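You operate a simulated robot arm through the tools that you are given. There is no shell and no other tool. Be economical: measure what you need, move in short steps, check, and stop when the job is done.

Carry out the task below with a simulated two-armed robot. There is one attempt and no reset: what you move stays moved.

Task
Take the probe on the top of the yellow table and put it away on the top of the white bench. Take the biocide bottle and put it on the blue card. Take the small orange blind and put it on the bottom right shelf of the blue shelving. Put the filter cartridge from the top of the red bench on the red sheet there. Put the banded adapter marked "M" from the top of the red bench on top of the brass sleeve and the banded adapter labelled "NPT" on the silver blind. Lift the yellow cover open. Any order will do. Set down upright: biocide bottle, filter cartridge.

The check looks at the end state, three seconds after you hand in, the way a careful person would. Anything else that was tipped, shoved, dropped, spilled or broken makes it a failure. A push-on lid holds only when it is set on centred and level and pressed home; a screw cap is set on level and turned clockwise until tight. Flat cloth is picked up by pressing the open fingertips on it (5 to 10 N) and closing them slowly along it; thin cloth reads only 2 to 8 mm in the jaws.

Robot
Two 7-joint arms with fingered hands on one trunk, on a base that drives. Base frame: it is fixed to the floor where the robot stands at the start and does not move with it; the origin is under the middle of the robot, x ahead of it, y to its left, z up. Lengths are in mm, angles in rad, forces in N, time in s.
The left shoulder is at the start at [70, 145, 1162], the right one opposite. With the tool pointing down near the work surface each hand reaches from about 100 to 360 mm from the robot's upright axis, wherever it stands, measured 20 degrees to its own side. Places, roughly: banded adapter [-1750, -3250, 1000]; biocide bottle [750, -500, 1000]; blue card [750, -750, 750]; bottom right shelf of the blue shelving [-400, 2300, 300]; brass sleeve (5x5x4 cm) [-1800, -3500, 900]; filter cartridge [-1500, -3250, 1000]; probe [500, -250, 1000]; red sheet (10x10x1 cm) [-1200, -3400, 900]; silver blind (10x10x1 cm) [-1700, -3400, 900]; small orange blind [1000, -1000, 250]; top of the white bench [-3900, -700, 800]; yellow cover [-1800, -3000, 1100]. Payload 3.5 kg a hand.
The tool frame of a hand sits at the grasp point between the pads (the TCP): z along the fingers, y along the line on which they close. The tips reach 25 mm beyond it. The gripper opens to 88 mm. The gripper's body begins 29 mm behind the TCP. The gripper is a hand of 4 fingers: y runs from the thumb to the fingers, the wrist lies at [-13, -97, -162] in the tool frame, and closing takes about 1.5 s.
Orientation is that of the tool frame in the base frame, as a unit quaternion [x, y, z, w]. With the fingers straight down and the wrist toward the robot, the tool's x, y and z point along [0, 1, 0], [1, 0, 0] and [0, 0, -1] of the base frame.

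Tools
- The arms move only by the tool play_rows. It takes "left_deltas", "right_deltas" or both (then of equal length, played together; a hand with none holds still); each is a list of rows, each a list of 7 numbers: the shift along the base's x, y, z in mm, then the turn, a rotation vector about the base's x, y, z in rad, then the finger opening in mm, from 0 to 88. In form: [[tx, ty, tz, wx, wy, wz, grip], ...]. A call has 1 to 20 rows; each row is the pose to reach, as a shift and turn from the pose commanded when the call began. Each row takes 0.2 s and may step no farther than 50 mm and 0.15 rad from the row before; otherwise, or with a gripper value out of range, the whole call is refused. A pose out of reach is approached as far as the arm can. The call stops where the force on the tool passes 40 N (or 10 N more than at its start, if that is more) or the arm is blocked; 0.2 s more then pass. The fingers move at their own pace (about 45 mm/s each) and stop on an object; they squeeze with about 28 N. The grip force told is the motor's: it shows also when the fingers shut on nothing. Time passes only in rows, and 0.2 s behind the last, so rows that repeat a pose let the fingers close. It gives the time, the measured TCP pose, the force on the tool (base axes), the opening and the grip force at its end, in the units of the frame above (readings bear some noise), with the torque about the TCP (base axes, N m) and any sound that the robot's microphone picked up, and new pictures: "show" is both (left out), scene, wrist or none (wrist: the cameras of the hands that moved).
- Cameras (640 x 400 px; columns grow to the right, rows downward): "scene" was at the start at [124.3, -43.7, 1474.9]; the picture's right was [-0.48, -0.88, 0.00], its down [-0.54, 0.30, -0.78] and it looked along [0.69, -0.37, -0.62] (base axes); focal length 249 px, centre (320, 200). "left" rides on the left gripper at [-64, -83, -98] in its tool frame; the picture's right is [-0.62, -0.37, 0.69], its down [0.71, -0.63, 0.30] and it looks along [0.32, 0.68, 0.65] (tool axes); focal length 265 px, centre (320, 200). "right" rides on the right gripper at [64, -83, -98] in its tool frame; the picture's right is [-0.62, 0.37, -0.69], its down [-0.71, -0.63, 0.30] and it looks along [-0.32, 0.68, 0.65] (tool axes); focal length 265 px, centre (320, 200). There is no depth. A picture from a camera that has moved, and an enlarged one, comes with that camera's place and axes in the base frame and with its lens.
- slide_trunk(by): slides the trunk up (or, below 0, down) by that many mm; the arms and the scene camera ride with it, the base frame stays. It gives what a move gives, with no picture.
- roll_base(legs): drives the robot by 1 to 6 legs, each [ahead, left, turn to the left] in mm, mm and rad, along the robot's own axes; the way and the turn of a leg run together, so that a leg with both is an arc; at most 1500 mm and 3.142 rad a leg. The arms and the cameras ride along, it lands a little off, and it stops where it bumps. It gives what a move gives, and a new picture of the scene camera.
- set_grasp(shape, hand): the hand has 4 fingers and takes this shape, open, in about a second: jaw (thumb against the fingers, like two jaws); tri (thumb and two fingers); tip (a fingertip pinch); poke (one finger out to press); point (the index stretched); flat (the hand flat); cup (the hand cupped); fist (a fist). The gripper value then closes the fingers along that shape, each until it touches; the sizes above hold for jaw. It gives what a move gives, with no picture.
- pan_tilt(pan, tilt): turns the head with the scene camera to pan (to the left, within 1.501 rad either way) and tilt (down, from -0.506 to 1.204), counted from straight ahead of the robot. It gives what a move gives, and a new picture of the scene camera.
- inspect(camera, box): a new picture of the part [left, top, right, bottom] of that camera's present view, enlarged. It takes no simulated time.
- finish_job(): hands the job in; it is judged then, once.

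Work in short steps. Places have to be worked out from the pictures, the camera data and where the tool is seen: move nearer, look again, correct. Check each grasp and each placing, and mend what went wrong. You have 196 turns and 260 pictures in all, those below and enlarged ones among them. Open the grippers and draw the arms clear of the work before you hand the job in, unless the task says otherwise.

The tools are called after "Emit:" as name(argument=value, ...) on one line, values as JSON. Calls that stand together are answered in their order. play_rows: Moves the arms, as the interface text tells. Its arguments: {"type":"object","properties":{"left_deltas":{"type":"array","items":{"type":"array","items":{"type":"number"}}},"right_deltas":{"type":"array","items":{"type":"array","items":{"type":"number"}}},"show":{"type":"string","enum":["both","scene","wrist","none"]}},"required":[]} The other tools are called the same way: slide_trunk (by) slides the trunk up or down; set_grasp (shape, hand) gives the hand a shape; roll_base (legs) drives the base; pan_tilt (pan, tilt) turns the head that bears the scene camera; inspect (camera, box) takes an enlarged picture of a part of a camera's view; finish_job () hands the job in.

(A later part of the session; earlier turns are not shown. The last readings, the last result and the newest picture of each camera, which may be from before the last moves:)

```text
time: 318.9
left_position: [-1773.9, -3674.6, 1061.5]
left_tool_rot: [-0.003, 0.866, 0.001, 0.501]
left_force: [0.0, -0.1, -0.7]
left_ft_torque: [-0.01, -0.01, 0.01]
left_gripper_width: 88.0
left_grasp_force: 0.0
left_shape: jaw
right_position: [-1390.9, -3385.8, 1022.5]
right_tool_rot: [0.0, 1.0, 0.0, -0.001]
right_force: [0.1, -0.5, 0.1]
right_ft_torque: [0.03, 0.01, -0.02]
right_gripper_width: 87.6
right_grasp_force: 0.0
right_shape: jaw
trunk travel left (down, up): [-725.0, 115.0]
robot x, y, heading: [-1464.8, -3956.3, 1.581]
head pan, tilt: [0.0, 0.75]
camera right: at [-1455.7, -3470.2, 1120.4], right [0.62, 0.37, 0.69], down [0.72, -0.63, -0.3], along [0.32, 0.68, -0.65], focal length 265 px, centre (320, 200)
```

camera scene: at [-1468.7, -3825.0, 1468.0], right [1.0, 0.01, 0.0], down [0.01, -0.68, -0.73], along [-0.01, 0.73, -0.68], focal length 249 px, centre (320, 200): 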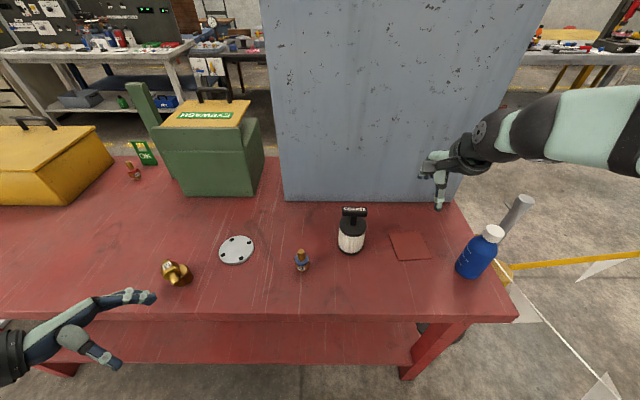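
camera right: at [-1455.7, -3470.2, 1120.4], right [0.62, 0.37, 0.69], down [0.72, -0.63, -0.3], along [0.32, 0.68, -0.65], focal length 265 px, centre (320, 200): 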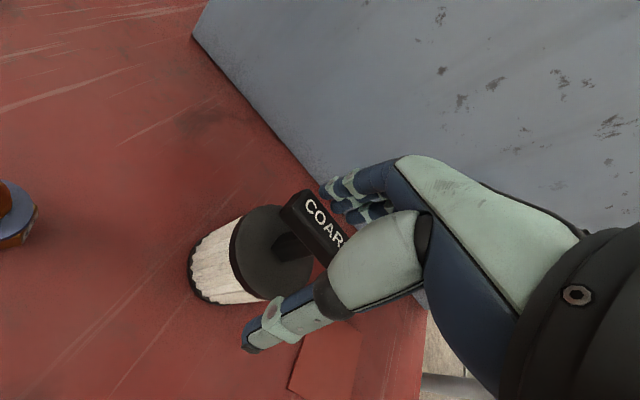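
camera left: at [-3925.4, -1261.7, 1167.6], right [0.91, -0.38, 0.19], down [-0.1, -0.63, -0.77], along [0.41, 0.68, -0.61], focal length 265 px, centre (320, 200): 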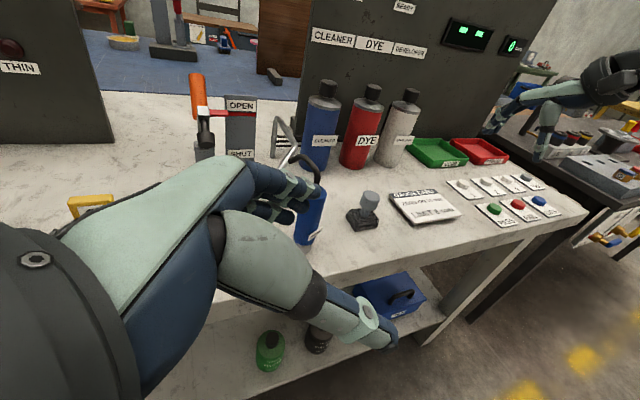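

The T-bar is between the jaws. I'll close.

Emit:
play_rows(right_deltas=[[0, 0, 0, 0, 0, 0, 70], [0, 0, 0, 0, 0, 0, 50], [0, 0, 0, 0, 0, 0, 35], [0, 0, 0, 0, 0, 0, 20], [0, 0, 0, 0, 0, 0, 5], [0, 0, 0, 0, 0, 0, 0], [0, 0, 0, 0, 0, 0, 0], [0, 0, 0, 0, 0, 0, 0]], show="none")

Emit:
play_rows(right_deltas=[[0, 0, 10, 0, 0, 0, 0], [0, 0, 30, 0, 0, 0, 0], [0, 0, 50, 0, 0, 0, 0], [0, 0, 50, 0, 0, 0, 0]])

```text
time: 320.6
left_position: [-1772.4, -3674.5, 1061.0]
left_tool_rot: [-0.003, 0.866, 0.001, 0.5]
left_force: [-0.3, 0.2, 0.5]
left_ft_torque: [0.03, 0.01, -0.02]
left_gripper_width: 88.1
left_grasp_force: 0.1
left_shape: jaw
right_position: [-1390.8, -3385.6, 1023.7]
right_tool_rot: [0.0, 1.0, -0.001, -0.001]
right_force: [0.6, -0.2, 0.8]
right_ft_torque: [-0.02, 0.01, 0.0]
right_gripper_width: 19.6
right_grasp_force: 28.6
right_shape: jaw
trunk travel left (down, up): [-725.0, 115.0]
robot x, y, heading: [-1466.9, -3954.4, 1.576]
head pan, tilt: [0.0, 0.75]
```

```text
time: 321.6
left_position: [-1773.7, -3674.1, 1061.4]
left_tool_rot: [-0.004, 0.865, 0.002, 0.501]
left_force: [-0.2, 0.2, -0.1]
left_ft_torque: [0.02, -0.03, 0.02]
left_gripper_width: 87.9
left_grasp_force: 0.0
left_shape: jaw
right_position: [-1392.0, -3386.2, 1074.0]
right_tool_rot: [-0.001, 1.0, 0.0, -0.001]
right_force: [0.5, 0.5, -2.5]
right_ft_torque: [-0.01, 0.03, -0.01]
right_gripper_width: 19.7
right_grasp_force: 27.5
right_shape: jaw
trunk travel left (down, up): [-725.0, 115.0]
robot x, y, heading: [-1463.0, -3957.6, 1.578]
head pan, tilt: [0.0, 0.75]
camera scene: at [-1467.6, -3824.3, 1467.9], right [1.0, 0.01, 0.0], down [0.01, -0.68, -0.73], along [-0.01, 0.73, -0.68], focal length 249 px, centre (320, 200)
camera right: at [-1456.6, -3470.1, 1171.0], right [0.62, 0.37, 0.69], down [0.72, -0.63, -0.3], along [0.32, 0.68, -0.66], focal length 265 px, centre (320, 200)
```

scene: 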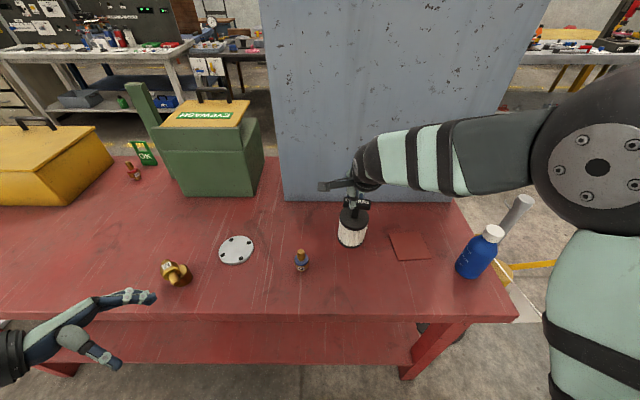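
right: 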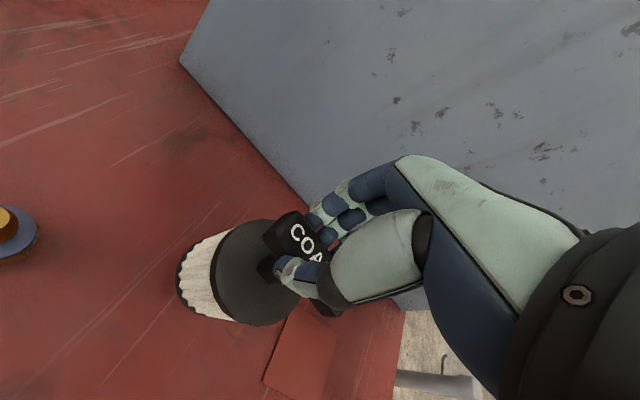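

The cartridge is lifted vertically. I'll carry it to above the red sheet at about (-1210,-3381).

Emit:
play_rows(right_deltas=[[40, 1, 0, 0, 0, 0, 0], [85, 2, 0, 0, 0, 0, 0], [130, 4, 0, 0, 0, 0, 0], [165, 5, 0, 0, 0, 0, 0], [181, 5, 0, 0, 0, 0, 0], [181, 5, -20, 0, 0, 0, 0], [181, 5, -20, 0, 0, 0, 0]])

Emit:
inspect(camera="scene", box=[340, 170, 480, 275])

```text
time: 323.2
left_position: [-1773.0, -3675.0, 1061.1]
left_tool_rot: [-0.004, 0.865, 0.001, 0.501]
left_force: [0.1, 0.3, 0.0]
left_ft_torque: [-0.01, 0.02, -0.02]
left_gripper_width: 87.7
left_grasp_force: 0.0
left_shape: jaw
right_position: [-1210.1, -3381.7, 1052.4]
right_tool_rot: [-0.001, 1.0, 0.001, -0.001]
right_force: [-0.8, -0.4, -2.5]
right_ft_torque: [-0.03, 0.01, 0.0]
right_gripper_width: 19.9
right_grasp_force: 28.3
right_shape: jaw
trunk travel left (down, up): [-725.0, 115.0]
robot x, y, heading: [-1462.4, -3960.5, 1.575]
head pan, tilt: [0.0, 0.75]
camera scene: at [-1467.2, -3825.0, 1468.0], right [1.0, 0.01, 0.0], down [0.01, -0.68, -0.73], along [-0.01, 0.73, -0.68], focal length 249 px, centre (320, 200)
camera right: at [-1273.9, -3465.6, 1150.9], right [0.62, 0.37, 0.69], down [0.72, -0.63, -0.31], along [0.32, 0.68, -0.65], focal length 265 px, centre (320, 200)
```

scene: 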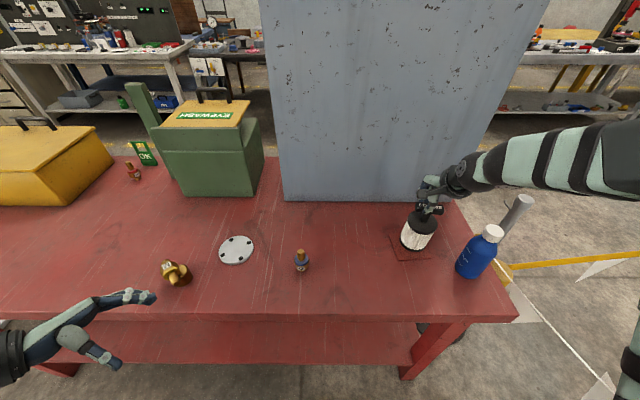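
right: 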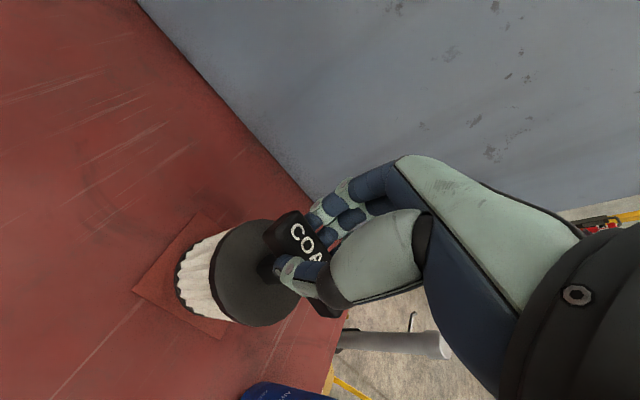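

```text
3.81 times, centred on (410, 222) of scene
camera zoom: at [-1467.2, -3825.0, 1468.0], right [1.0, 0.01, 0.0], down [0.01, -0.68, -0.73], along [-0.01, 0.73, -0.68], focal length 949 px, centre (-23, 114)
```

zoom: 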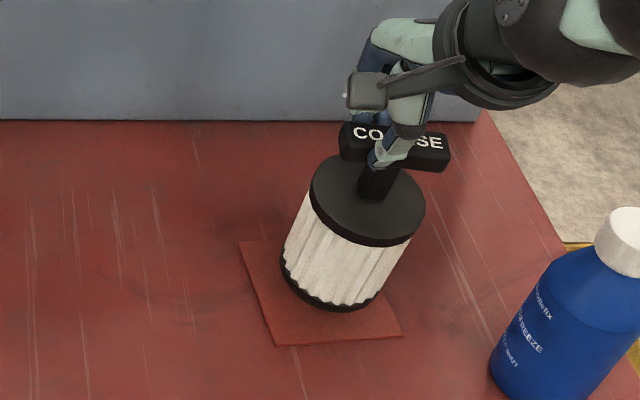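

The cartridge is over the sheet to within about 7 mm. I'll nudge +6 y and lower until contact.

Emit:
play_rows(right_deltas=[[1, 3, -5, 0, 0, 0, 0], [2, 6, -11, 0, 0, 0, 0], [2, 6, -16, 0, 0, 0, 0], [2, 6, -20, 0, 0, 0, 0], [2, 6, -20, 0, 0, 0, 0]], show="none")

```text
time: 324.4
left_position: [-1773.2, -3675.7, 1061.0]
left_tool_rot: [-0.003, 0.866, 0.001, 0.5]
left_force: [0.5, 0.3, 0.6]
left_ft_torque: [0.02, 0.02, 0.01]
left_gripper_width: 87.6
left_grasp_force: 0.0
left_shape: jaw
right_position: [-1207.0, -3375.7, 1032.3]
right_tool_rot: [-0.001, 1.0, 0.0, -0.001]
right_force: [0.5, -0.3, -1.8]
right_ft_torque: [0.0, 0.01, -0.01]
right_gripper_width: 19.3
right_grasp_force: 28.2
right_shape: jaw
trunk travel left (down, up): [-725.0, 115.0]
robot x, y, heading: [-1462.5, -3955.6, 1.582]
head pan, tilt: [0.0, 0.75]
```

Emit:
play_rows(right_deltas=[[0, 0, -3, 0, 0, 0, 0], [0, 0, -6, 0, 0, 0, 0], [0, 0, -8, 0, 0, 0, 0], [0, 0, -8, 0, 0, 0, 0]], show="none")

Emit:
inspect(camera="scene", box=[340, 170, 480, 275])

```text
time: 325.4
left_position: [-1772.9, -3675.2, 1061.2]
left_tool_rot: [-0.004, 0.866, 0.001, 0.501]
left_force: [0.4, -0.3, -0.6]
left_ft_torque: [0.03, -0.01, 0.0]
left_gripper_width: 87.7
left_grasp_force: 0.0
left_shape: jaw
right_position: [-1207.8, -3375.7, 1025.3]
right_tool_rot: [0.0, 1.0, 0.0, 0.0]
right_force: [0.5, 0.7, 0.9]
right_ft_torque: [-0.01, 0.02, -0.07]
right_gripper_width: 19.3
right_grasp_force: 28.6
right_shape: jaw
trunk travel left (down, up): [-725.0, 115.0]
robot x, y, heading: [-1463.5, -3953.2, 1.577]
head pan, tilt: [0.0, 0.75]
```

```text
3.81 times, centred on (410, 222) of scene
camera zoom: at [-1467.6, -3824.9, 1468.0], right [1.0, 0.01, 0.0], down [0.01, -0.68, -0.73], along [-0.01, 0.73, -0.68], focal length 949 px, centre (-23, 114)
```

zoom: 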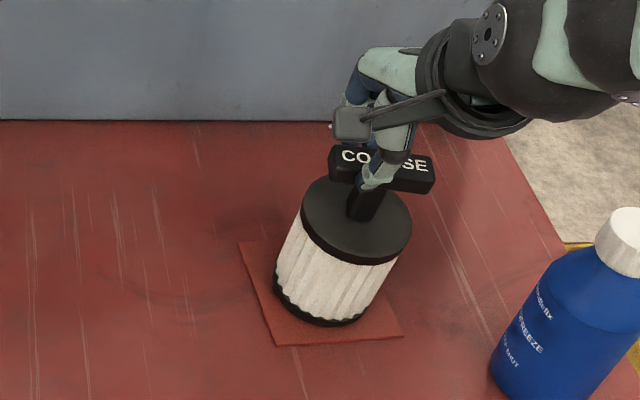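

It's touching the sheet and centred. I'll open slowly.

Emit:
play_rows(right_deltas=[[0, 0, -1, 0, 0, 0, 18], [0, 0, -1, 0, 0, 0, 24], [0, 0, -1, 0, 0, 0, 32], [0, 0, -1, 0, 0, 0, 44], [0, 0, -1, 0, 0, 0, 60], [0, 0, 0, 0, 0, 0, 80], [0, 0, 0, 0, 0, 0, 88], [0, 0, 20, 0, 0, 0, 88], [0, 0, 50, 0, 0, 0, 88], [0, 0, 90, 0, 0, 0, 88], [0, 0, 120, 0, 0, 0, 88], [0, 0, 120, 0, 0, 0, 88]], show="none")

Emit:
inspect(camera="scene", box=[340, 170, 480, 275])

```text
time: 328.1
left_position: [-1771.5, -3673.8, 1060.2]
left_tool_rot: [-0.003, 0.866, 0.001, 0.5]
left_force: [0.4, -0.2, -0.8]
left_ft_torque: [0.02, -0.02, 0.0]
left_gripper_width: 87.6
left_grasp_force: 0.1
left_shape: jaw
right_position: [-1206.3, -3375.7, 1145.1]
right_tool_rot: [-0.001, 1.0, -0.001, -0.002]
right_force: [0.2, -0.1, 0.3]
right_ft_torque: [-0.02, -0.01, 0.0]
right_gripper_width: 87.7
right_grasp_force: 0.1
right_shape: jaw
trunk travel left (down, up): [-725.0, 115.0]
robot x, y, heading: [-1463.1, -3958.2, 1.58]
head pan, tilt: [0.0, 0.75]
```

```text
3.81 times, centred on (410, 222) of scene
camera zoom: at [-1467.4, -3824.5, 1467.9], right [1.0, 0.01, 0.0], down [0.01, -0.68, -0.73], along [-0.01, 0.73, -0.68], focal length 949 px, centre (-23, 114)
```

zoom: 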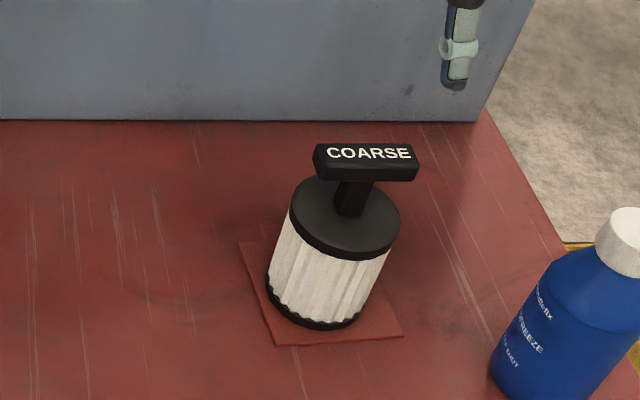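

The cartridge stands upright on the red sheet. Now NPT: I'll retract the right hand, and yaw the left hand so its fingers point forward (30° down) with the jaws closing sideways.

Emit:
play_rows(left_deltas=[[8, 15, 5, 0, 0, 0.13, 88], [16, 30, 10, 0, 0, 0.26, 88], [24, 45, 15, 0, 0, 0.39, 88], [32, 60, 20, 0, 0, 0.52, 88], [40, 75, 25, 0, 0, 0.65, 88], [48, 90, 30, 0, 0, 0.78, 88], [56, 105, 35, 0, 0, 0.91, 88], [60, 117, 40, 0, 0, 1.03, 88], [60, 117, 40, 0, 0, 1.03, 88]], right_deltas=[[10, -20, 0, 0, 0, 0, 88], [20, -40, 0, 0, 0, 0, 88], [30, -60, 0, 0, 0, 0, 88], [40, -80, 0, 0, 0, 0, 88], [50, -100, 0, 0, 0, 0, 88], [60, -120, 0, 0, 0, 0, 88], [60, -140, 0, 0, 0, 0, 88], [60, -150, 0, 0, 0, 0, 88], [60, -150, 0, 0, 0, 0, 88]], show="none")

Emit:
roll_base(legs=[[0, 580, 0], [150, 0, -0.005]])

```text
time: 330.0
left_position: [-1738.0, -3497.1, 1043.0]
left_tool_rot: [-0.489, 0.732, 0.166, 0.445]
left_force: [-0.3, 0.0, -0.4]
left_ft_torque: [-0.01, -0.02, -0.01]
left_gripper_width: 87.9
left_grasp_force: 0.0
left_shape: jaw
left hand out of reach, approached as far as the arm can: row 2, 3, 4, 5, 6, 7, 8, 9
right_position: [-1148.4, -3529.0, 1146.0]
right_tool_rot: [-0.001, 1.0, 0.001, 0.002]
right_force: [-0.1, 0.9, -0.2]
right_ft_torque: [0.01, 0.01, -0.01]
right_gripper_width: 87.8
right_grasp_force: 0.1
right_shape: jaw
trunk travel left (down, up): [-725.0, 115.0]
robot x, y, heading: [-1462.6, -3955.8, 1.575]
head pan, tilt: [0.0, 0.75]
stopped in row 9 (left hand): the arm was blocked; the commanded pose is now the measured one
```

```text
time: 334.2
left_position: [-2310.4, -3350.0, 1044.3]
left_tool_rot: [-0.486, 0.734, 0.166, 0.445]
left_force: [-0.9, -0.5, 0.0]
left_ft_torque: [-0.01, 0.01, -0.02]
left_gripper_width: 88.0
left_grasp_force: 0.0
left_shape: jaw
right_position: [-1723.3, -3386.0, 1146.2]
right_tool_rot: [0.002, 1.0, 0.002, -0.001]
right_force: [0.0, -0.3, 0.1]
right_ft_torque: [0.0, 0.01, 0.01]
right_gripper_width: 87.4
right_grasp_force: 0.1
right_shape: jaw
trunk travel left (down, up): [-725.0, 115.0]
robot x, y, heading: [-2046.0, -3812.5, 1.569]
head pan, tilt: [0.0, 0.75]
camera scene: at [-2045.0, -3682.8, 1468.3], right [1.0, 0.0, 0.0], down [0.0, -0.68, -0.73], along [0.0, 0.73, -0.68], focal length 249 px, centre (320, 200)
```

scene: 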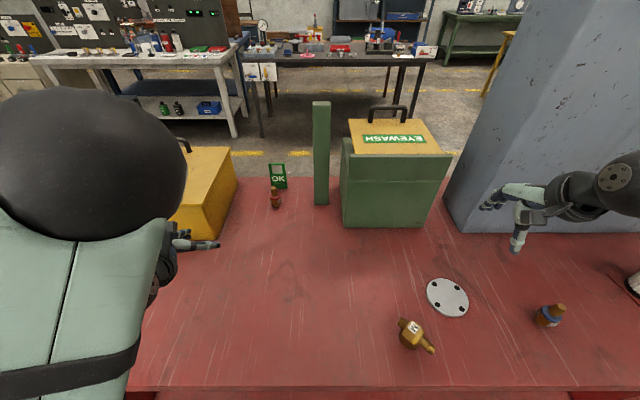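

NPT is at (-2199,-3078). I'll level the left hand's jaw line and move to the pre-grasp position, 110 mm short of it.

Emit:
play_rows(left_deltas=[[10, 35, -5, 0.05, 0.04, -0.01, 88], [22, 75, -20, 0.1, 0.085, -0.02, 88], [36, 115, -40, 0.154, 0.129, -0.032, 88], [50, 155, -62, 0.154, 0.129, -0.032, 88], [62, 188, -84, 0.154, 0.129, -0.032, 88], [62, 188, -84, 0.154, 0.129, -0.032, 88]])

```text
time: 335.6
left_position: [-2248.2, -3160.3, 960.0]
left_tool_rot: [-0.427, 0.754, 0.245, 0.435]
left_force: [-0.2, 0.2, 0.2]
left_ft_torque: [0.01, -0.01, 0.0]
left_gripper_width: 88.0
left_grasp_force: 0.1
left_shape: jaw
right_position: [-1723.2, -3385.0, 1145.2]
right_tool_rot: [0.002, 1.0, 0.001, -0.001]
right_force: [0.2, -0.3, -0.1]
right_ft_torque: [0.01, 0.02, -0.01]
right_gripper_width: 87.7
right_grasp_force: 0.1
right_shape: jaw
trunk travel left (down, up): [-725.0, 115.0]
robot x, y, heading: [-2042.8, -3808.5, 1.567]
head pan, tilt: [0.0, 0.75]
camera scene: at [-2044.2, -3680.9, 1468.1], right [1.0, 0.0, 0.0], down [0.0, -0.68, -0.73], along [0.0, 0.73, -0.68], focal length 249 px, centre (320, 200)
camera left: at [-2203.4, -3249.6, 1066.1], right [0.78, 0.59, 0.19], down [0.49, -0.41, -0.77], along [-0.38, 0.7, -0.61], focal length 265 px, centre (320, 200)
```

scene: 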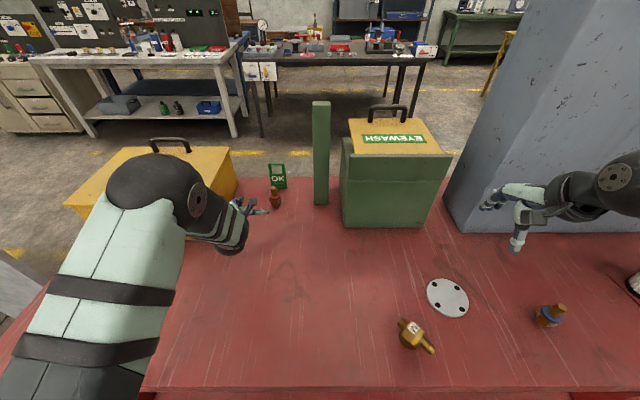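
left: 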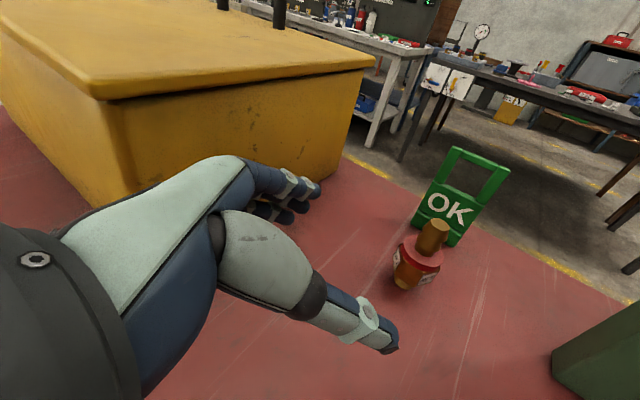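

NPT lies right on the approach axis. I'll advance 105 mm along it.

Emit:
play_rows(left_deltas=[[12, 20, -13, 0, 0, 0, 88], [25, 41, -27, 0, 0, 0, 88], [37, 61, -41, 0, 0, 0, 88], [47, 78, -52, 0, 0, 0, 88], [47, 78, -52, 0, 0, 0, 88]], show="wrist")

```text
time: 336.8
left_position: [-2202.3, -3083.0, 907.1]
left_tool_rot: [-0.427, 0.754, 0.245, 0.435]
left_force: [0.3, 0.0, 0.4]
left_ft_torque: [-0.02, -0.01, 0.0]
left_gripper_width: 88.0
left_grasp_force: 0.0
left_shape: jaw
right_position: [-1724.1, -3383.7, 1145.2]
right_tool_rot: [0.003, 1.0, 0.001, -0.001]
right_force: [0.7, 0.8, -0.2]
right_ft_torque: [-0.01, -0.01, 0.0]
right_gripper_width: 87.7
right_grasp_force: 0.1
right_shape: jaw
trunk travel left (down, up): [-725.0, 115.0]
robot x, y, heading: [-2040.4, -3810.5, 1.569]
head pan, tilt: [0.0, 0.75]
camera left: at [-2157.8, -3171.5, 1014.2], right [0.78, 0.59, 0.19], down [0.49, -0.41, -0.77], along [-0.38, 0.7, -0.61], focal length 265 px, centre (320, 200)
```

left: 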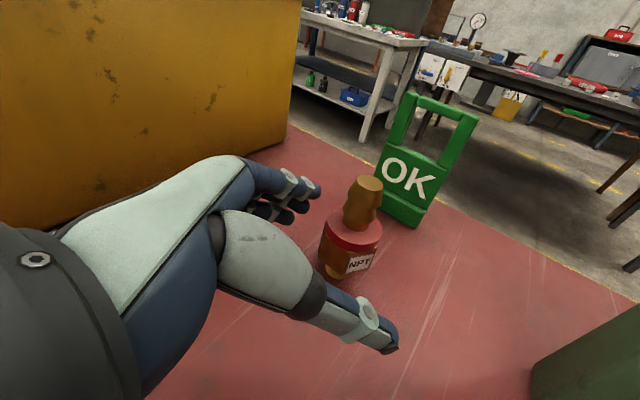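

I'll advance 22 mm more so the hex sits between the pads, then close.

Emit:
play_rows(left_deltas=[[6, 10, -3, 0, 0, 0, 88], [11, 19, -5, 0, 0, 0, 88], [11, 19, -5, 0, 0, 0, 70], [11, 19, -5, 0, 0, 0, 55], [11, 19, -5, 0, 0, 0, 40], [11, 19, -5, 0, 0, 0, 25], [11, 19, -5, 0, 0, 0, 10], [11, 19, -5, 0, 0, 0, 0], [11, 19, -5, 0, 0, 0, 0], [11, 19, -5, 0, 0, 0, 0]], show="wrist")

```text
time: 339.0
left_position: [-2191.1, -3063.5, 902.8]
left_tool_rot: [-0.427, 0.754, 0.244, 0.435]
left_force: [-0.8, -0.3, 0.5]
left_ft_torque: [0.0, 0.02, -0.01]
left_gripper_width: 25.7
left_grasp_force: 27.7
left_shape: jaw
right_position: [-1722.1, -3383.2, 1145.0]
right_tool_rot: [0.003, 1.0, 0.001, 0.0]
right_force: [-0.6, 0.2, -0.4]
right_ft_torque: [-0.01, 0.03, -0.02]
right_gripper_width: 87.9
right_grasp_force: 0.0
right_shape: jaw
trunk travel left (down, up): [-725.0, 115.0]
robot x, y, heading: [-2043.0, -3814.8, 1.567]
head pan, tilt: [0.0, 0.75]
camera left: at [-2147.1, -3151.8, 1008.9], right [0.78, 0.59, 0.19], down [0.49, -0.41, -0.77], along [-0.38, 0.7, -0.61], focal length 265 px, centre (320, 200)
```

left: 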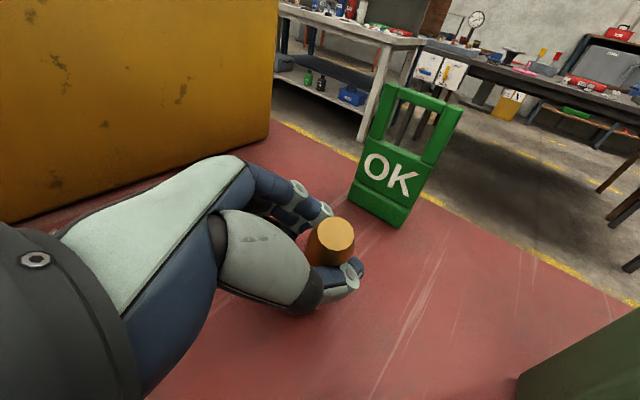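

Gripped (25.7 mm, 28 N). I'll lift 90 mm and back off, checking the pose.

Emit:
play_rows(left_deltas=[[0, 0, 10, 0, 0, 0, 0], [0, 0, 35, 0, 0, 0, 0], [0, -10, 65, 0, 0, 0, 0], [0, -40, 90, 0, 0, 0, 0], [10, -80, 100, 0, 0, 0, 0], [10, -80, 100, 0, 0, 0, 0]])

Emit:
inspect(camera="scene", box=[200, 150, 340, 255])

```text
time: 340.4
left_position: [-2181.4, -3142.9, 1001.7]
left_tool_rot: [-0.427, 0.754, 0.245, 0.435]
left_force: [0.6, 0.1, 0.7]
left_ft_torque: [0.0, -0.01, -0.03]
left_gripper_width: 18.5
left_grasp_force: 28.1
left_shape: jaw
right_position: [-1723.3, -3383.1, 1145.9]
right_tool_rot: [0.002, 1.0, 0.001, -0.001]
right_force: [-0.2, 0.5, 0.3]
right_ft_torque: [0.01, 0.0, 0.03]
right_gripper_width: 87.7
right_grasp_force: 0.0
right_shape: jaw
trunk travel left (down, up): [-725.0, 115.0]
robot x, y, heading: [-2042.9, -3810.0, 1.569]
head pan, tilt: [0.0, 0.75]
camera scene: at [-2045.1, -3679.0, 1467.9], right [1.0, 0.0, 0.0], down [0.0, -0.68, -0.73], along [0.0, 0.73, -0.68], focal length 249 px, centre (320, 200)
camera left: at [-2136.7, -3231.4, 1108.1], right [0.78, 0.59, 0.19], down [0.49, -0.41, -0.77], along [-0.38, 0.7, -0.61], focal length 265 px, centre (320, 200)
```

scene: 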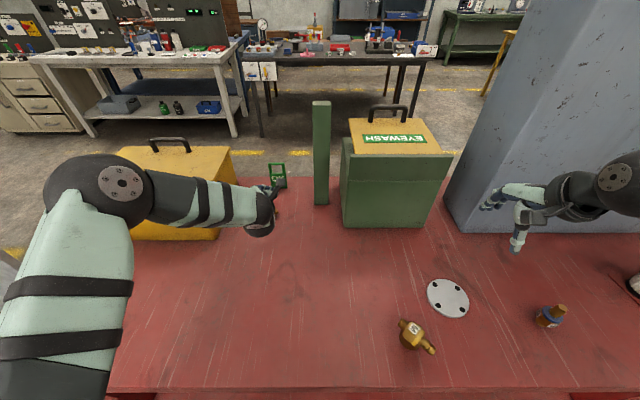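
left: 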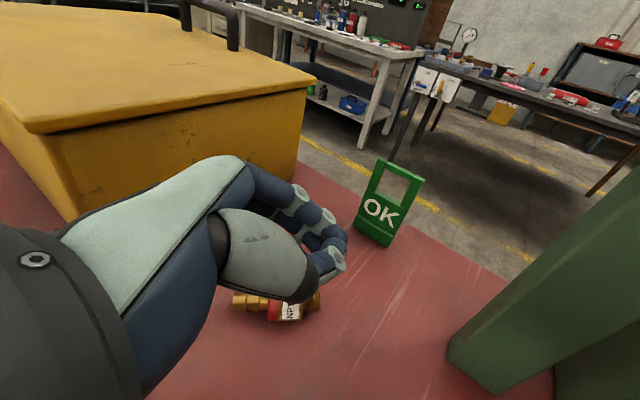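

```text
3.81 times, centred on (270, 202) of scene
camera zoom: at [-2045.1, -3679.0, 1467.9], right [1.0, 0.0, 0.0], down [0.0, -0.68, -0.73], along [0.0, 0.73, -0.68], focal length 949 px, centre (510, 190)
```

zoom: 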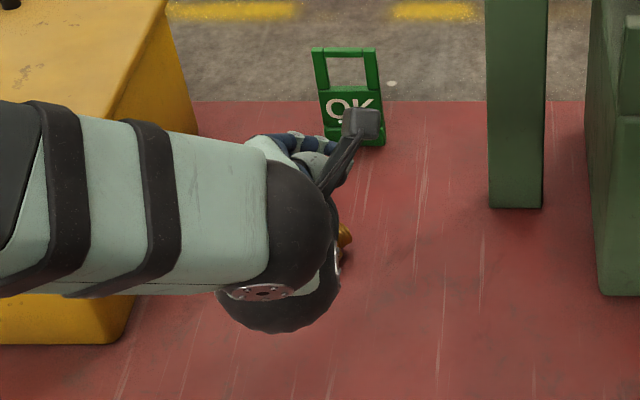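

NPT slipped out and is lying on the bench near (-2206,-3128). I'll turn the left hand to point down, raised, with the jaws across its axis, and look.

Emit:
play_rows(left_deltas=[[0, 0, 10, -0.097, 0.088, -0.044, 40], [0, -5, 20, -0.194, 0.177, -0.088, 88], [-5, -10, 30, -0.292, 0.265, -0.133, 88], [-10, -10, 40, -0.389, 0.353, -0.177, 88], [-15, -10, 50, -0.486, 0.442, -0.221, 88], [-20, -5, 50, -0.583, 0.53, -0.265, 88], [-22, 0, 50, -0.681, 0.619, -0.31, 88], [-24, 5, 50, -0.778, 0.707, -0.354, 88], [-24, 5, 50, -0.778, 0.707, -0.354, 88]])

```text
time: 342.4
left_position: [-2205.5, -3138.8, 1052.4]
left_tool_rot: [-0.315, 0.949, -0.002, 0.0]
left_force: [0.6, 0.2, -0.4]
left_ft_torque: [0.03, 0.01, 0.02]
left_gripper_width: 87.6
left_grasp_force: 0.0
left_shape: jaw
right_position: [-1723.1, -3383.4, 1145.6]
right_tool_rot: [0.003, 1.0, 0.001, 0.0]
right_force: [-0.3, 0.7, 0.3]
right_ft_torque: [-0.03, 0.01, 0.01]
right_gripper_width: 87.6
right_grasp_force: 0.0
right_shape: jaw
trunk travel left (down, up): [-725.0, 115.0]
robot x, y, heading: [-2045.5, -3810.5, 1.568]
head pan, tilt: [0.0, 0.75]
camera scene: at [-2045.6, -3680.3, 1468.0], right [1.0, 0.0, 0.0], down [0.0, -0.68, -0.73], along [0.0, 0.73, -0.68], focal length 249 px, centre (320, 200)
camera left: at [-2103.6, -3167.2, 1152.6], right [0.72, 0.07, -0.69], down [-0.2, -0.93, -0.3], along [-0.67, 0.35, -0.65], focal length 265 px, centre (320, 200)
```

scene: 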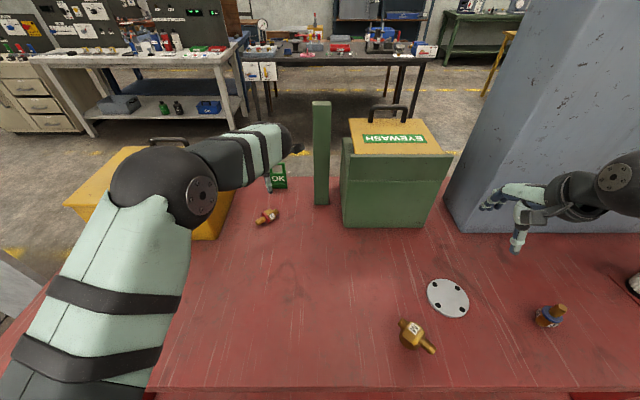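
left: 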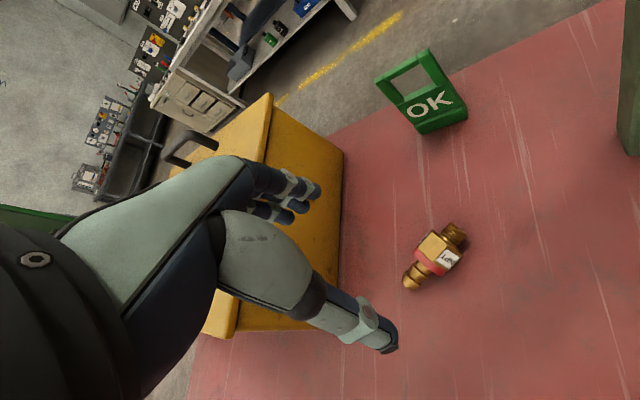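

NPT's body centre is at (-2211,-3122) with the axis toward the north-east. I'll descend with the pads at its axis height.

Emit:
play_rows(left_deltas=[[-2, 8, -45, 0, 0, 0.04, 88], [-4, 17, -90, 0, 0, 0.08, 88], [-4, 17, -130, 0, 0, 0.08, 88], [-4, 17, -152, 0, 0, 0.08, 88], [-4, 17, -163, 0, 0, 0.08, 88], [-4, 17, -163, 0, 0, 0.08, 88]], show="wrist")

```text
time: 343.8
left_position: [-2208.9, -3121.8, 889.8]
left_tool_rot: [-0.353, 0.936, 0.0, 0.0]
left_force: [1.2, -0.1, 0.4]
left_ft_torque: [-0.03, 0.01, -0.01]
left_gripper_width: 87.5
left_grasp_force: 0.1
left_shape: jaw
right_position: [-1721.9, -3383.9, 1146.8]
right_tool_rot: [0.003, 1.0, 0.001, -0.001]
right_force: [0.4, -0.7, 0.5]
right_ft_torque: [-0.03, 0.0, 0.04]
right_gripper_width: 87.5
right_grasp_force: 0.0
right_shape: jaw
trunk travel left (down, up): [-725.0, 115.0]
robot x, y, heading: [-2039.8, -3809.2, 1.57]
head pan, tilt: [0.0, 0.75]
camera left: at [-2106.0, -3142.3, 988.8], right [0.71, 0.13, -0.69], down [-0.12, -0.94, -0.3], along [-0.69, 0.3, -0.65], focal length 265 px, centre (320, 200)
```

left: 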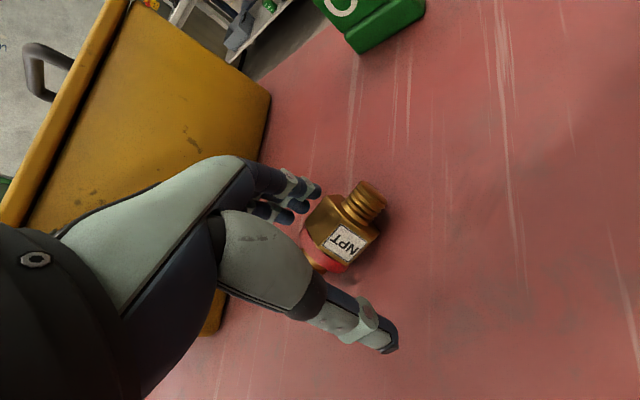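

The jaws straddle the collar. I'll nudge toward the hex and close.

Emit:
play_rows(left_deltas=[[6, 5, -2, 0, 0, 0, 88], [6, 5, -2, 0, 0, 0, 70], [6, 5, -2, 0, 0, 0, 50], [6, 5, -2, 0, 0, 0, 35], [6, 5, -2, 0, 0, 0, 20], [6, 5, -2, 0, 0, 0, 5], [6, 5, -2, 0, 0, 0, 0], [6, 5, -2, 0, 0, 0, 0], [6, 5, -2, 0, 0, 0, 0]], show="none")

Emit:
play_rows(left_deltas=[[0, 0, 10, 0, 0, 0, 0], [0, 0, 40, 0, 0, 0, 0], [0, 0, 80, 0, 0, 0, 0], [0, 0, 120, 0, 0, 0, 0], [0, 0, 120, 0, 0, 0, 0]], show="wrist")

```text
time: 345.8
left_position: [-2203.7, -3117.2, 888.0]
left_tool_rot: [-0.352, 0.936, 0.0, 0.0]
left_force: [1.0, -1.0, 1.1]
left_ft_torque: [-0.06, -0.05, 0.04]
left_gripper_width: 34.6
left_grasp_force: 28.2
left_shape: jaw
right_position: [-1723.4, -3384.4, 1145.1]
right_tool_rot: [0.003, 1.0, 0.002, -0.001]
right_force: [-0.4, -0.1, 0.6]
right_ft_torque: [-0.01, 0.0, -0.02]
right_gripper_width: 87.8
right_grasp_force: 0.1
right_shape: jaw
trunk travel left (down, up): [-725.0, 115.0]
robot x, y, heading: [-2042.3, -3812.7, 1.568]
head pan, tilt: [0.0, 0.75]
```

```text
time: 347.0
left_position: [-2202.5, -3116.7, 1006.8]
left_tool_rot: [-0.352, 0.936, -0.001, -0.001]
left_force: [0.6, 0.8, -3.1]
left_ft_torque: [0.02, 0.02, -0.03]
left_gripper_width: 34.7
left_grasp_force: 28.2
left_shape: jaw
right_position: [-1722.8, -3382.5, 1145.6]
right_tool_rot: [0.003, 1.0, 0.001, -0.001]
right_force: [0.0, -0.4, 0.3]
right_ft_torque: [-0.04, -0.02, -0.01]
right_gripper_width: 87.8
right_grasp_force: 0.1
right_shape: jaw
trunk travel left (down, up): [-725.0, 115.0]
robot x, y, heading: [-2039.8, -3810.1, 1.57]
head pan, tilt: [0.0, 0.75]
camera left: at [-2099.5, -3137.2, 1107.1], right [0.71, 0.13, -0.69], down [-0.12, -0.95, -0.3], along [-0.69, 0.3, -0.65], focal length 265 px, centre (320, 200)
```

left: 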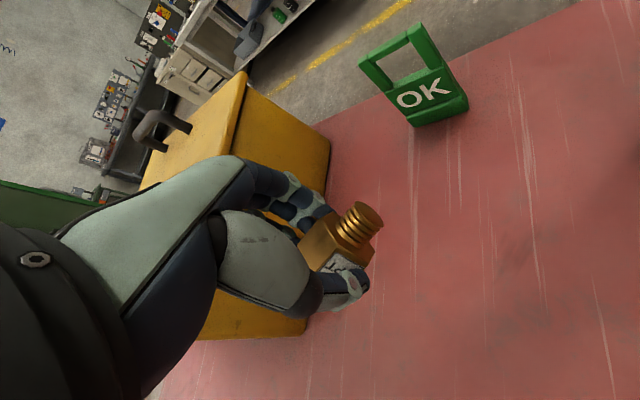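

NPT is held firmly by the hex. I'll pull back and up, then shift the base right so the silver blind comes in front of the left hand.

Emit:
play_rows(left_deltas=[[0, -40, 10, 0, 0, 0, 0], [0, -80, 20, 0, 0, 0, 0], [0, -120, 30, 0, 0, 0, 0], [0, -160, 40, 0, 0, 0, 0], [0, -200, 50, 0, 0, 0, 0], [0, -240, 50, 0, 0, 0, 0], [0, -280, 50, 0, 0, 0, 0], [0, -280, 50, 0, 0, 0, 0]], show="none")

Emit:
roll_base(legs=[[-60, 0, 0], [0, -470, 0]])

```text
time: 348.8
left_position: [-2203.8, -3395.0, 1057.8]
left_tool_rot: [-0.353, 0.936, -0.001, 0.001]
left_force: [0.6, 0.5, -2.0]
left_ft_torque: [0.01, 0.0, 0.0]
left_gripper_width: 34.5
left_grasp_force: 27.7
left_shape: jaw
right_position: [-1723.0, -3383.9, 1145.0]
right_tool_rot: [0.003, 1.0, 0.0, 0.0]
right_force: [-0.7, 0.7, -0.7]
right_ft_torque: [-0.01, 0.01, -0.01]
right_gripper_width: 87.6
right_grasp_force: 0.0
right_shape: jaw
trunk travel left (down, up): [-725.0, 115.0]
robot x, y, heading: [-2042.6, -3810.0, 1.572]
head pan, tilt: [0.0, 0.75]
```

```text
time: 352.2
left_position: [-1728.9, -3455.3, 1057.8]
left_tool_rot: [-0.353, 0.936, 0.0, 0.0]
left_force: [-0.2, -0.7, -2.9]
left_ft_torque: [0.02, -0.06, -0.02]
left_gripper_width: 34.7
left_grasp_force: 27.6
left_shape: jaw
right_position: [-1248.3, -3444.5, 1145.3]
right_tool_rot: [0.003, 1.0, 0.001, 0.001]
right_force: [-0.4, -0.8, 0.4]
right_ft_torque: [0.01, 0.02, -0.02]
right_gripper_width: 87.6
right_grasp_force: 0.2
right_shape: jaw
trunk travel left (down, up): [-725.0, 115.0]
robot x, y, heading: [-1566.7, -3874.9, 1.571]
head pan, tilt: [0.0, 0.75]
camera scene: at [-1571.0, -3740.0, 1467.9], right [1.0, 0.0, 0.0], down [0.0, -0.68, -0.73], along [0.0, 0.73, -0.68], focal length 249 px, centre (320, 200)
```

scene: 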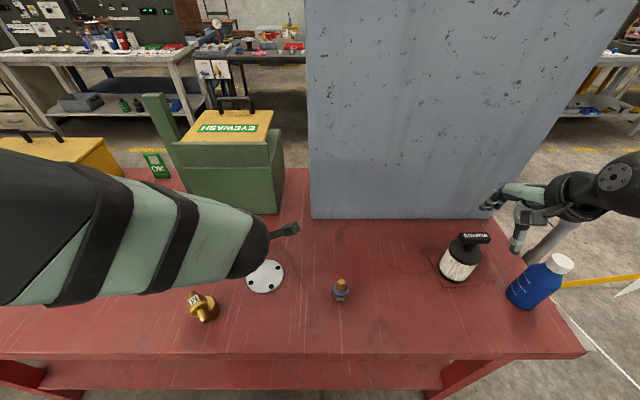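

The blind is at (-1720,-3401). I'll move NPT above it and lower to just above contact.

Emit:
play_rows(left_deltas=[[5, 25, -20, 0, 0, 0, 0], [9, 50, -50, 0, 0, 0, 0], [9, 50, -90, 0, 0, 0, 0], [9, 50, -125, 0, 0, 0, 0], [9, 50, -140, 0, 0, 0, 0], [9, 50, -140, 0, 0, 0, 0]], show="wrist")

```text
time: 353.6
left_position: [-1720.7, -3407.2, 918.5]
left_tool_rot: [-0.352, 0.936, 0.0, -0.001]
left_force: [-0.7, -0.4, -1.8]
left_ft_torque: [0.02, 0.0, 0.02]
left_gripper_width: 34.4
left_grasp_force: 27.7
left_shape: jaw
right_position: [-1246.5, -3444.2, 1146.4]
right_tool_rot: [0.003, 1.0, 0.0, -0.001]
right_force: [0.2, -0.7, -0.2]
right_ft_torque: [0.0, -0.02, 0.0]
right_gripper_width: 87.7
right_grasp_force: 0.1
right_shape: jaw
trunk travel left (down, up): [-725.0, 115.0]
robot x, y, heading: [-1566.1, -3870.4, 1.574]
head pan, tilt: [0.0, 0.75]
camera left: at [-1616.0, -3427.6, 1017.7], right [0.71, 0.13, -0.69], down [-0.12, -0.94, -0.3], along [-0.69, 0.3, -0.65], focal length 265 px, centre (320, 200)
```

left: 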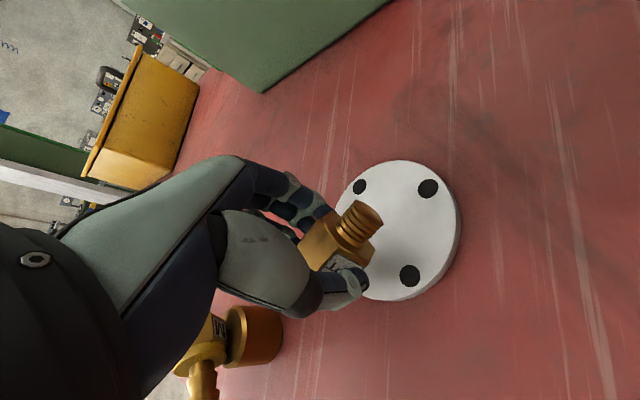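

The wrist view shows the disc centre still about 17 mm to the north-east. I'll shift and recheck, slightly lower.

Emit:
play_rows(left_deltas=[[8, 8, 0, 0, 0, 0, 0], [16, 15, 0, 0, 0, 0, 0], [16, 15, -8, 0, 0, 0, 0], [16, 15, -8, 0, 0, 0, 0]], show="wrist")

```text
time: 354.6
left_position: [-1702.6, -3391.1, 910.0]
left_tool_rot: [-0.353, 0.936, 0.0, 0.001]
left_force: [0.3, 0.3, -1.8]
left_ft_torque: [0.01, 0.0, -0.01]
left_gripper_width: 34.5
left_grasp_force: 28.1
left_shape: jaw
right_position: [-1248.1, -3443.4, 1145.6]
right_tool_rot: [0.002, 1.0, 0.001, -0.001]
right_force: [-0.6, -0.3, -0.9]
right_ft_torque: [-0.01, -0.01, -0.02]
right_gripper_width: 87.9
right_grasp_force: 0.2
right_shape: jaw
trunk travel left (down, up): [-725.0, 115.0]
robot x, y, heading: [-1570.8, -3867.8, 1.573]
head pan, tilt: [0.0, 0.75]
camera left: at [-1600.0, -3411.8, 1009.2], right [0.71, 0.13, -0.69], down [-0.12, -0.95, -0.3], along [-0.69, 0.3, -0.65], focal length 265 px, centre (320, 200)
```

left: 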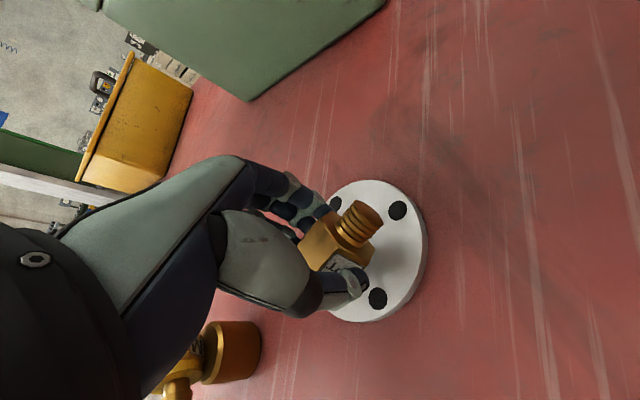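

Well centred now. I'll lower to contact.

Emit:
play_rows(left_deltas=[[3, 1, -4, 0, 0, 0, 0], [3, 1, -7, 0, 0, 0, 0], [3, 1, -9, 0, 0, 0, 0], [3, 1, -11, 0, 0, 0, 0], [3, 1, -11, 0, 0, 0, 0]], show="none")

```text
time: 355.8
left_position: [-1700.6, -3390.3, 898.4]
left_tool_rot: [-0.352, 0.936, 0.0, 0.0]
left_force: [0.7, -0.1, -2.2]
left_ft_torque: [-0.02, 0.03, -0.03]
left_gripper_width: 34.5
left_grasp_force: 28.3
left_shape: jaw
right_position: [-1247.6, -3443.4, 1145.1]
right_tool_rot: [0.003, 1.0, 0.001, -0.001]
right_force: [0.9, 0.4, 0.2]
right_ft_torque: [0.0, -0.03, 0.0]
right_gripper_width: 87.6
right_grasp_force: 0.1
right_shape: jaw
trunk travel left (down, up): [-725.0, 115.0]
robot x, y, heading: [-1568.1, -3868.4, 1.573]
head pan, tilt: [0.0, 0.75]
```

Emit:
play_rows(left_deltas=[[0, 0, -2, 0, 0, 0, 0], [0, 0, -4, 0, 0, 0, 0], [0, 0, -4, 0, 0, 0, 0]], show="none")

```text
time: 356.6
left_position: [-1701.2, -3390.7, 895.6]
left_tool_rot: [-0.353, 0.936, 0.001, 0.001]
left_force: [1.1, 1.6, 6.3]
left_ft_torque: [-0.07, -0.06, 0.02]
left_gripper_width: 34.3
left_grasp_force: 27.7
left_shape: jaw
right_position: [-1247.6, -3444.1, 1145.7]
right_tool_rot: [0.002, 1.0, 0.001, 0.0]
right_force: [-0.1, 0.4, -0.8]
right_ft_torque: [0.05, -0.02, 0.0]
right_gripper_width: 87.9
right_grasp_force: 0.2
right_shape: jaw
trunk travel left (down, up): [-725.0, 115.0]
robot x, y, heading: [-1568.0, -3869.9, 1.573]
head pan, tilt: [0.0, 0.75]
```

Contact. I'll open slowly, rise clear and check.

Emit:
play_rows(left_deltas=[[0, 0, 1, 0, 0, 0, 34], [0, 0, 1, 0, 0, 0, 40], [0, 0, 1, 0, 0, 0, 48], [0, 0, 1, 0, 0, 0, 58], [0, 0, 1, 0, 0, 0, 70], [0, 0, 1, 0, 0, 0, 70], [0, 0, 20, 0, 0, 0, 75], [0, 0, 50, 0, 0, 0, 88], [0, 0, 90, 0, 0, 0, 88], [-10, -30, 120, 0, 0, 0, 88], [-10, -30, 120, 0, 0, 0, 88]], show="wrist")

```text
time: 359.0
left_position: [-1710.8, -3420.7, 1013.2]
left_tool_rot: [-0.352, 0.936, -0.001, -0.001]
left_force: [0.5, 0.8, 0.3]
left_ft_torque: [-0.02, -0.02, 0.01]
left_gripper_width: 87.5
left_grasp_force: 0.1
left_shape: jaw
right_position: [-1248.1, -3443.4, 1144.8]
right_tool_rot: [0.003, 1.0, 0.002, -0.002]
right_force: [-0.2, 0.3, 0.3]
right_ft_torque: [-0.03, -0.02, -0.01]
right_gripper_width: 87.7
right_grasp_force: 0.0
right_shape: jaw
trunk travel left (down, up): [-725.0, 115.0]
robot x, y, heading: [-1566.2, -3872.2, 1.571]
head pan, tilt: [0.0, 0.75]
camera left: at [-1606.4, -3440.4, 1114.3], right [0.71, 0.13, -0.69], down [-0.12, -0.95, -0.3], along [-0.69, 0.3, -0.65], focal length 265 px, centre (320, 200)
```

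left: 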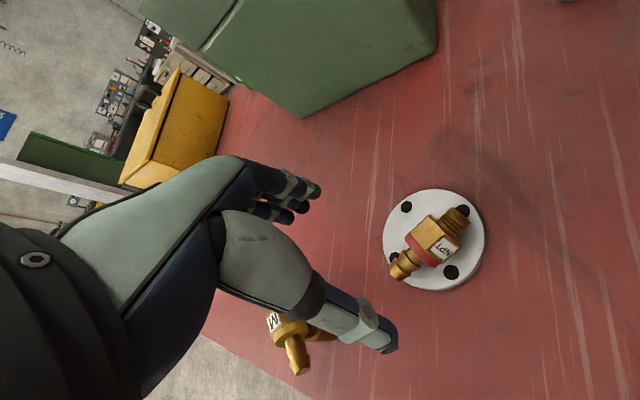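

NPT lies centred on the silver blind, and M is still in place. The lid's handle (about (-1845,-2950,1155)) is only reachable from the north, so I'll drive back around.

Emit:
roll_base(legs=[[-350, 0, 0], [0, 1500, 0], [0, 1500, 0], [0, 660, 0], [1150, 0, 0], [1050, 0, 0]])

Emit:
roll_base(legs=[[0, -1500, 0], [0, -1500, 0], [0, -400, 0], [0, 0, 1.571], [0, 0, 1.571]])

```text
time: 389.1
left_position: [-5389.9, -1572.7, 1014.7]
left_tool_rot: [-0.354, 0.935, 0.0, 0.001]
left_force: [-0.3, 0.2, 0.1]
left_ft_torque: [-0.01, 0.01, 0.02]
left_gripper_width: 87.9
left_grasp_force: 0.0
left_shape: jaw
right_position: [-4926.6, -1594.3, 1145.6]
right_tool_rot: [0.0, 1.0, 0.001, -0.001]
right_force: [-0.2, 0.4, 0.5]
right_ft_torque: [-0.02, -0.02, -0.01]
right_gripper_width: 87.5
right_grasp_force: 0.0
right_shape: jaw
trunk travel left (down, up): [-725.0, 115.0]
robot x, y, heading: [-5243.8, -2022.5, 1.577]
head pan, tilt: [0.0, 0.75]
camera scene: at [-5247.6, -1892.1, 1468.0], right [1.0, 0.0, 0.0], down [0.0, -0.68, -0.73], along [0.0, 0.73, -0.68], focal length 249 px, centre (320, 200)
```

scene: 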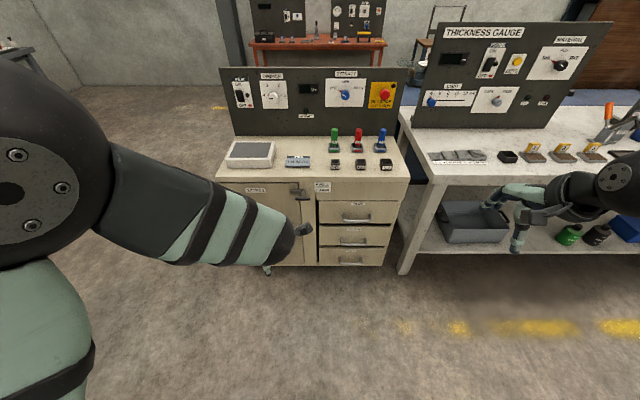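

```text
time: 413.2
left_position: [-1734.8, -2446.6, 1015.7]
left_tool_rot: [0.936, 0.352, 0.0, 0.0]
left_force: [0.0, -0.1, -0.6]
left_ft_torque: [0.03, 0.0, 0.0]
left_gripper_width: 87.6
left_grasp_force: 0.1
left_shape: jaw
right_position: [-2198.0, -2422.3, 1146.1]
right_tool_rot: [1.0, -0.002, 0.001, 0.001]
right_force: [-0.1, 0.4, 0.9]
right_ft_torque: [0.0, 0.0, 0.01]
right_gripper_width: 87.6
right_grasp_force: 0.0
right_shape: jaw
trunk travel left (down, up): [-725.0, 115.0]
robot x, y, heading: [-1874.4, -1997.0, -1.574]
head pan, tilt: [0.0, 0.75]
camera scene: at [-1878.6, -2131.6, 1468.0], right [-1.0, 0.0, 0.0], down [0.0, 0.68, -0.73], along [0.0, -0.73, -0.68], focal length 249 px, centre (320, 200)
```

scene: 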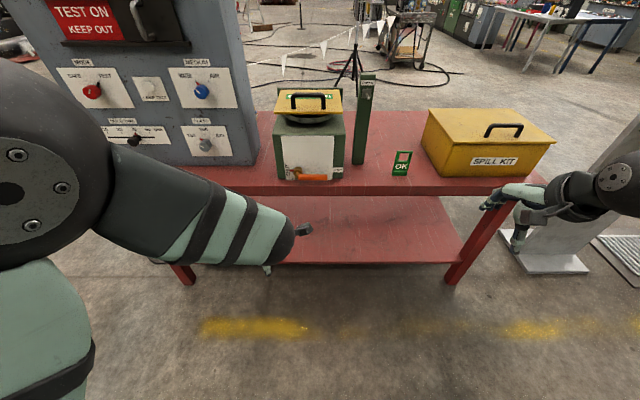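

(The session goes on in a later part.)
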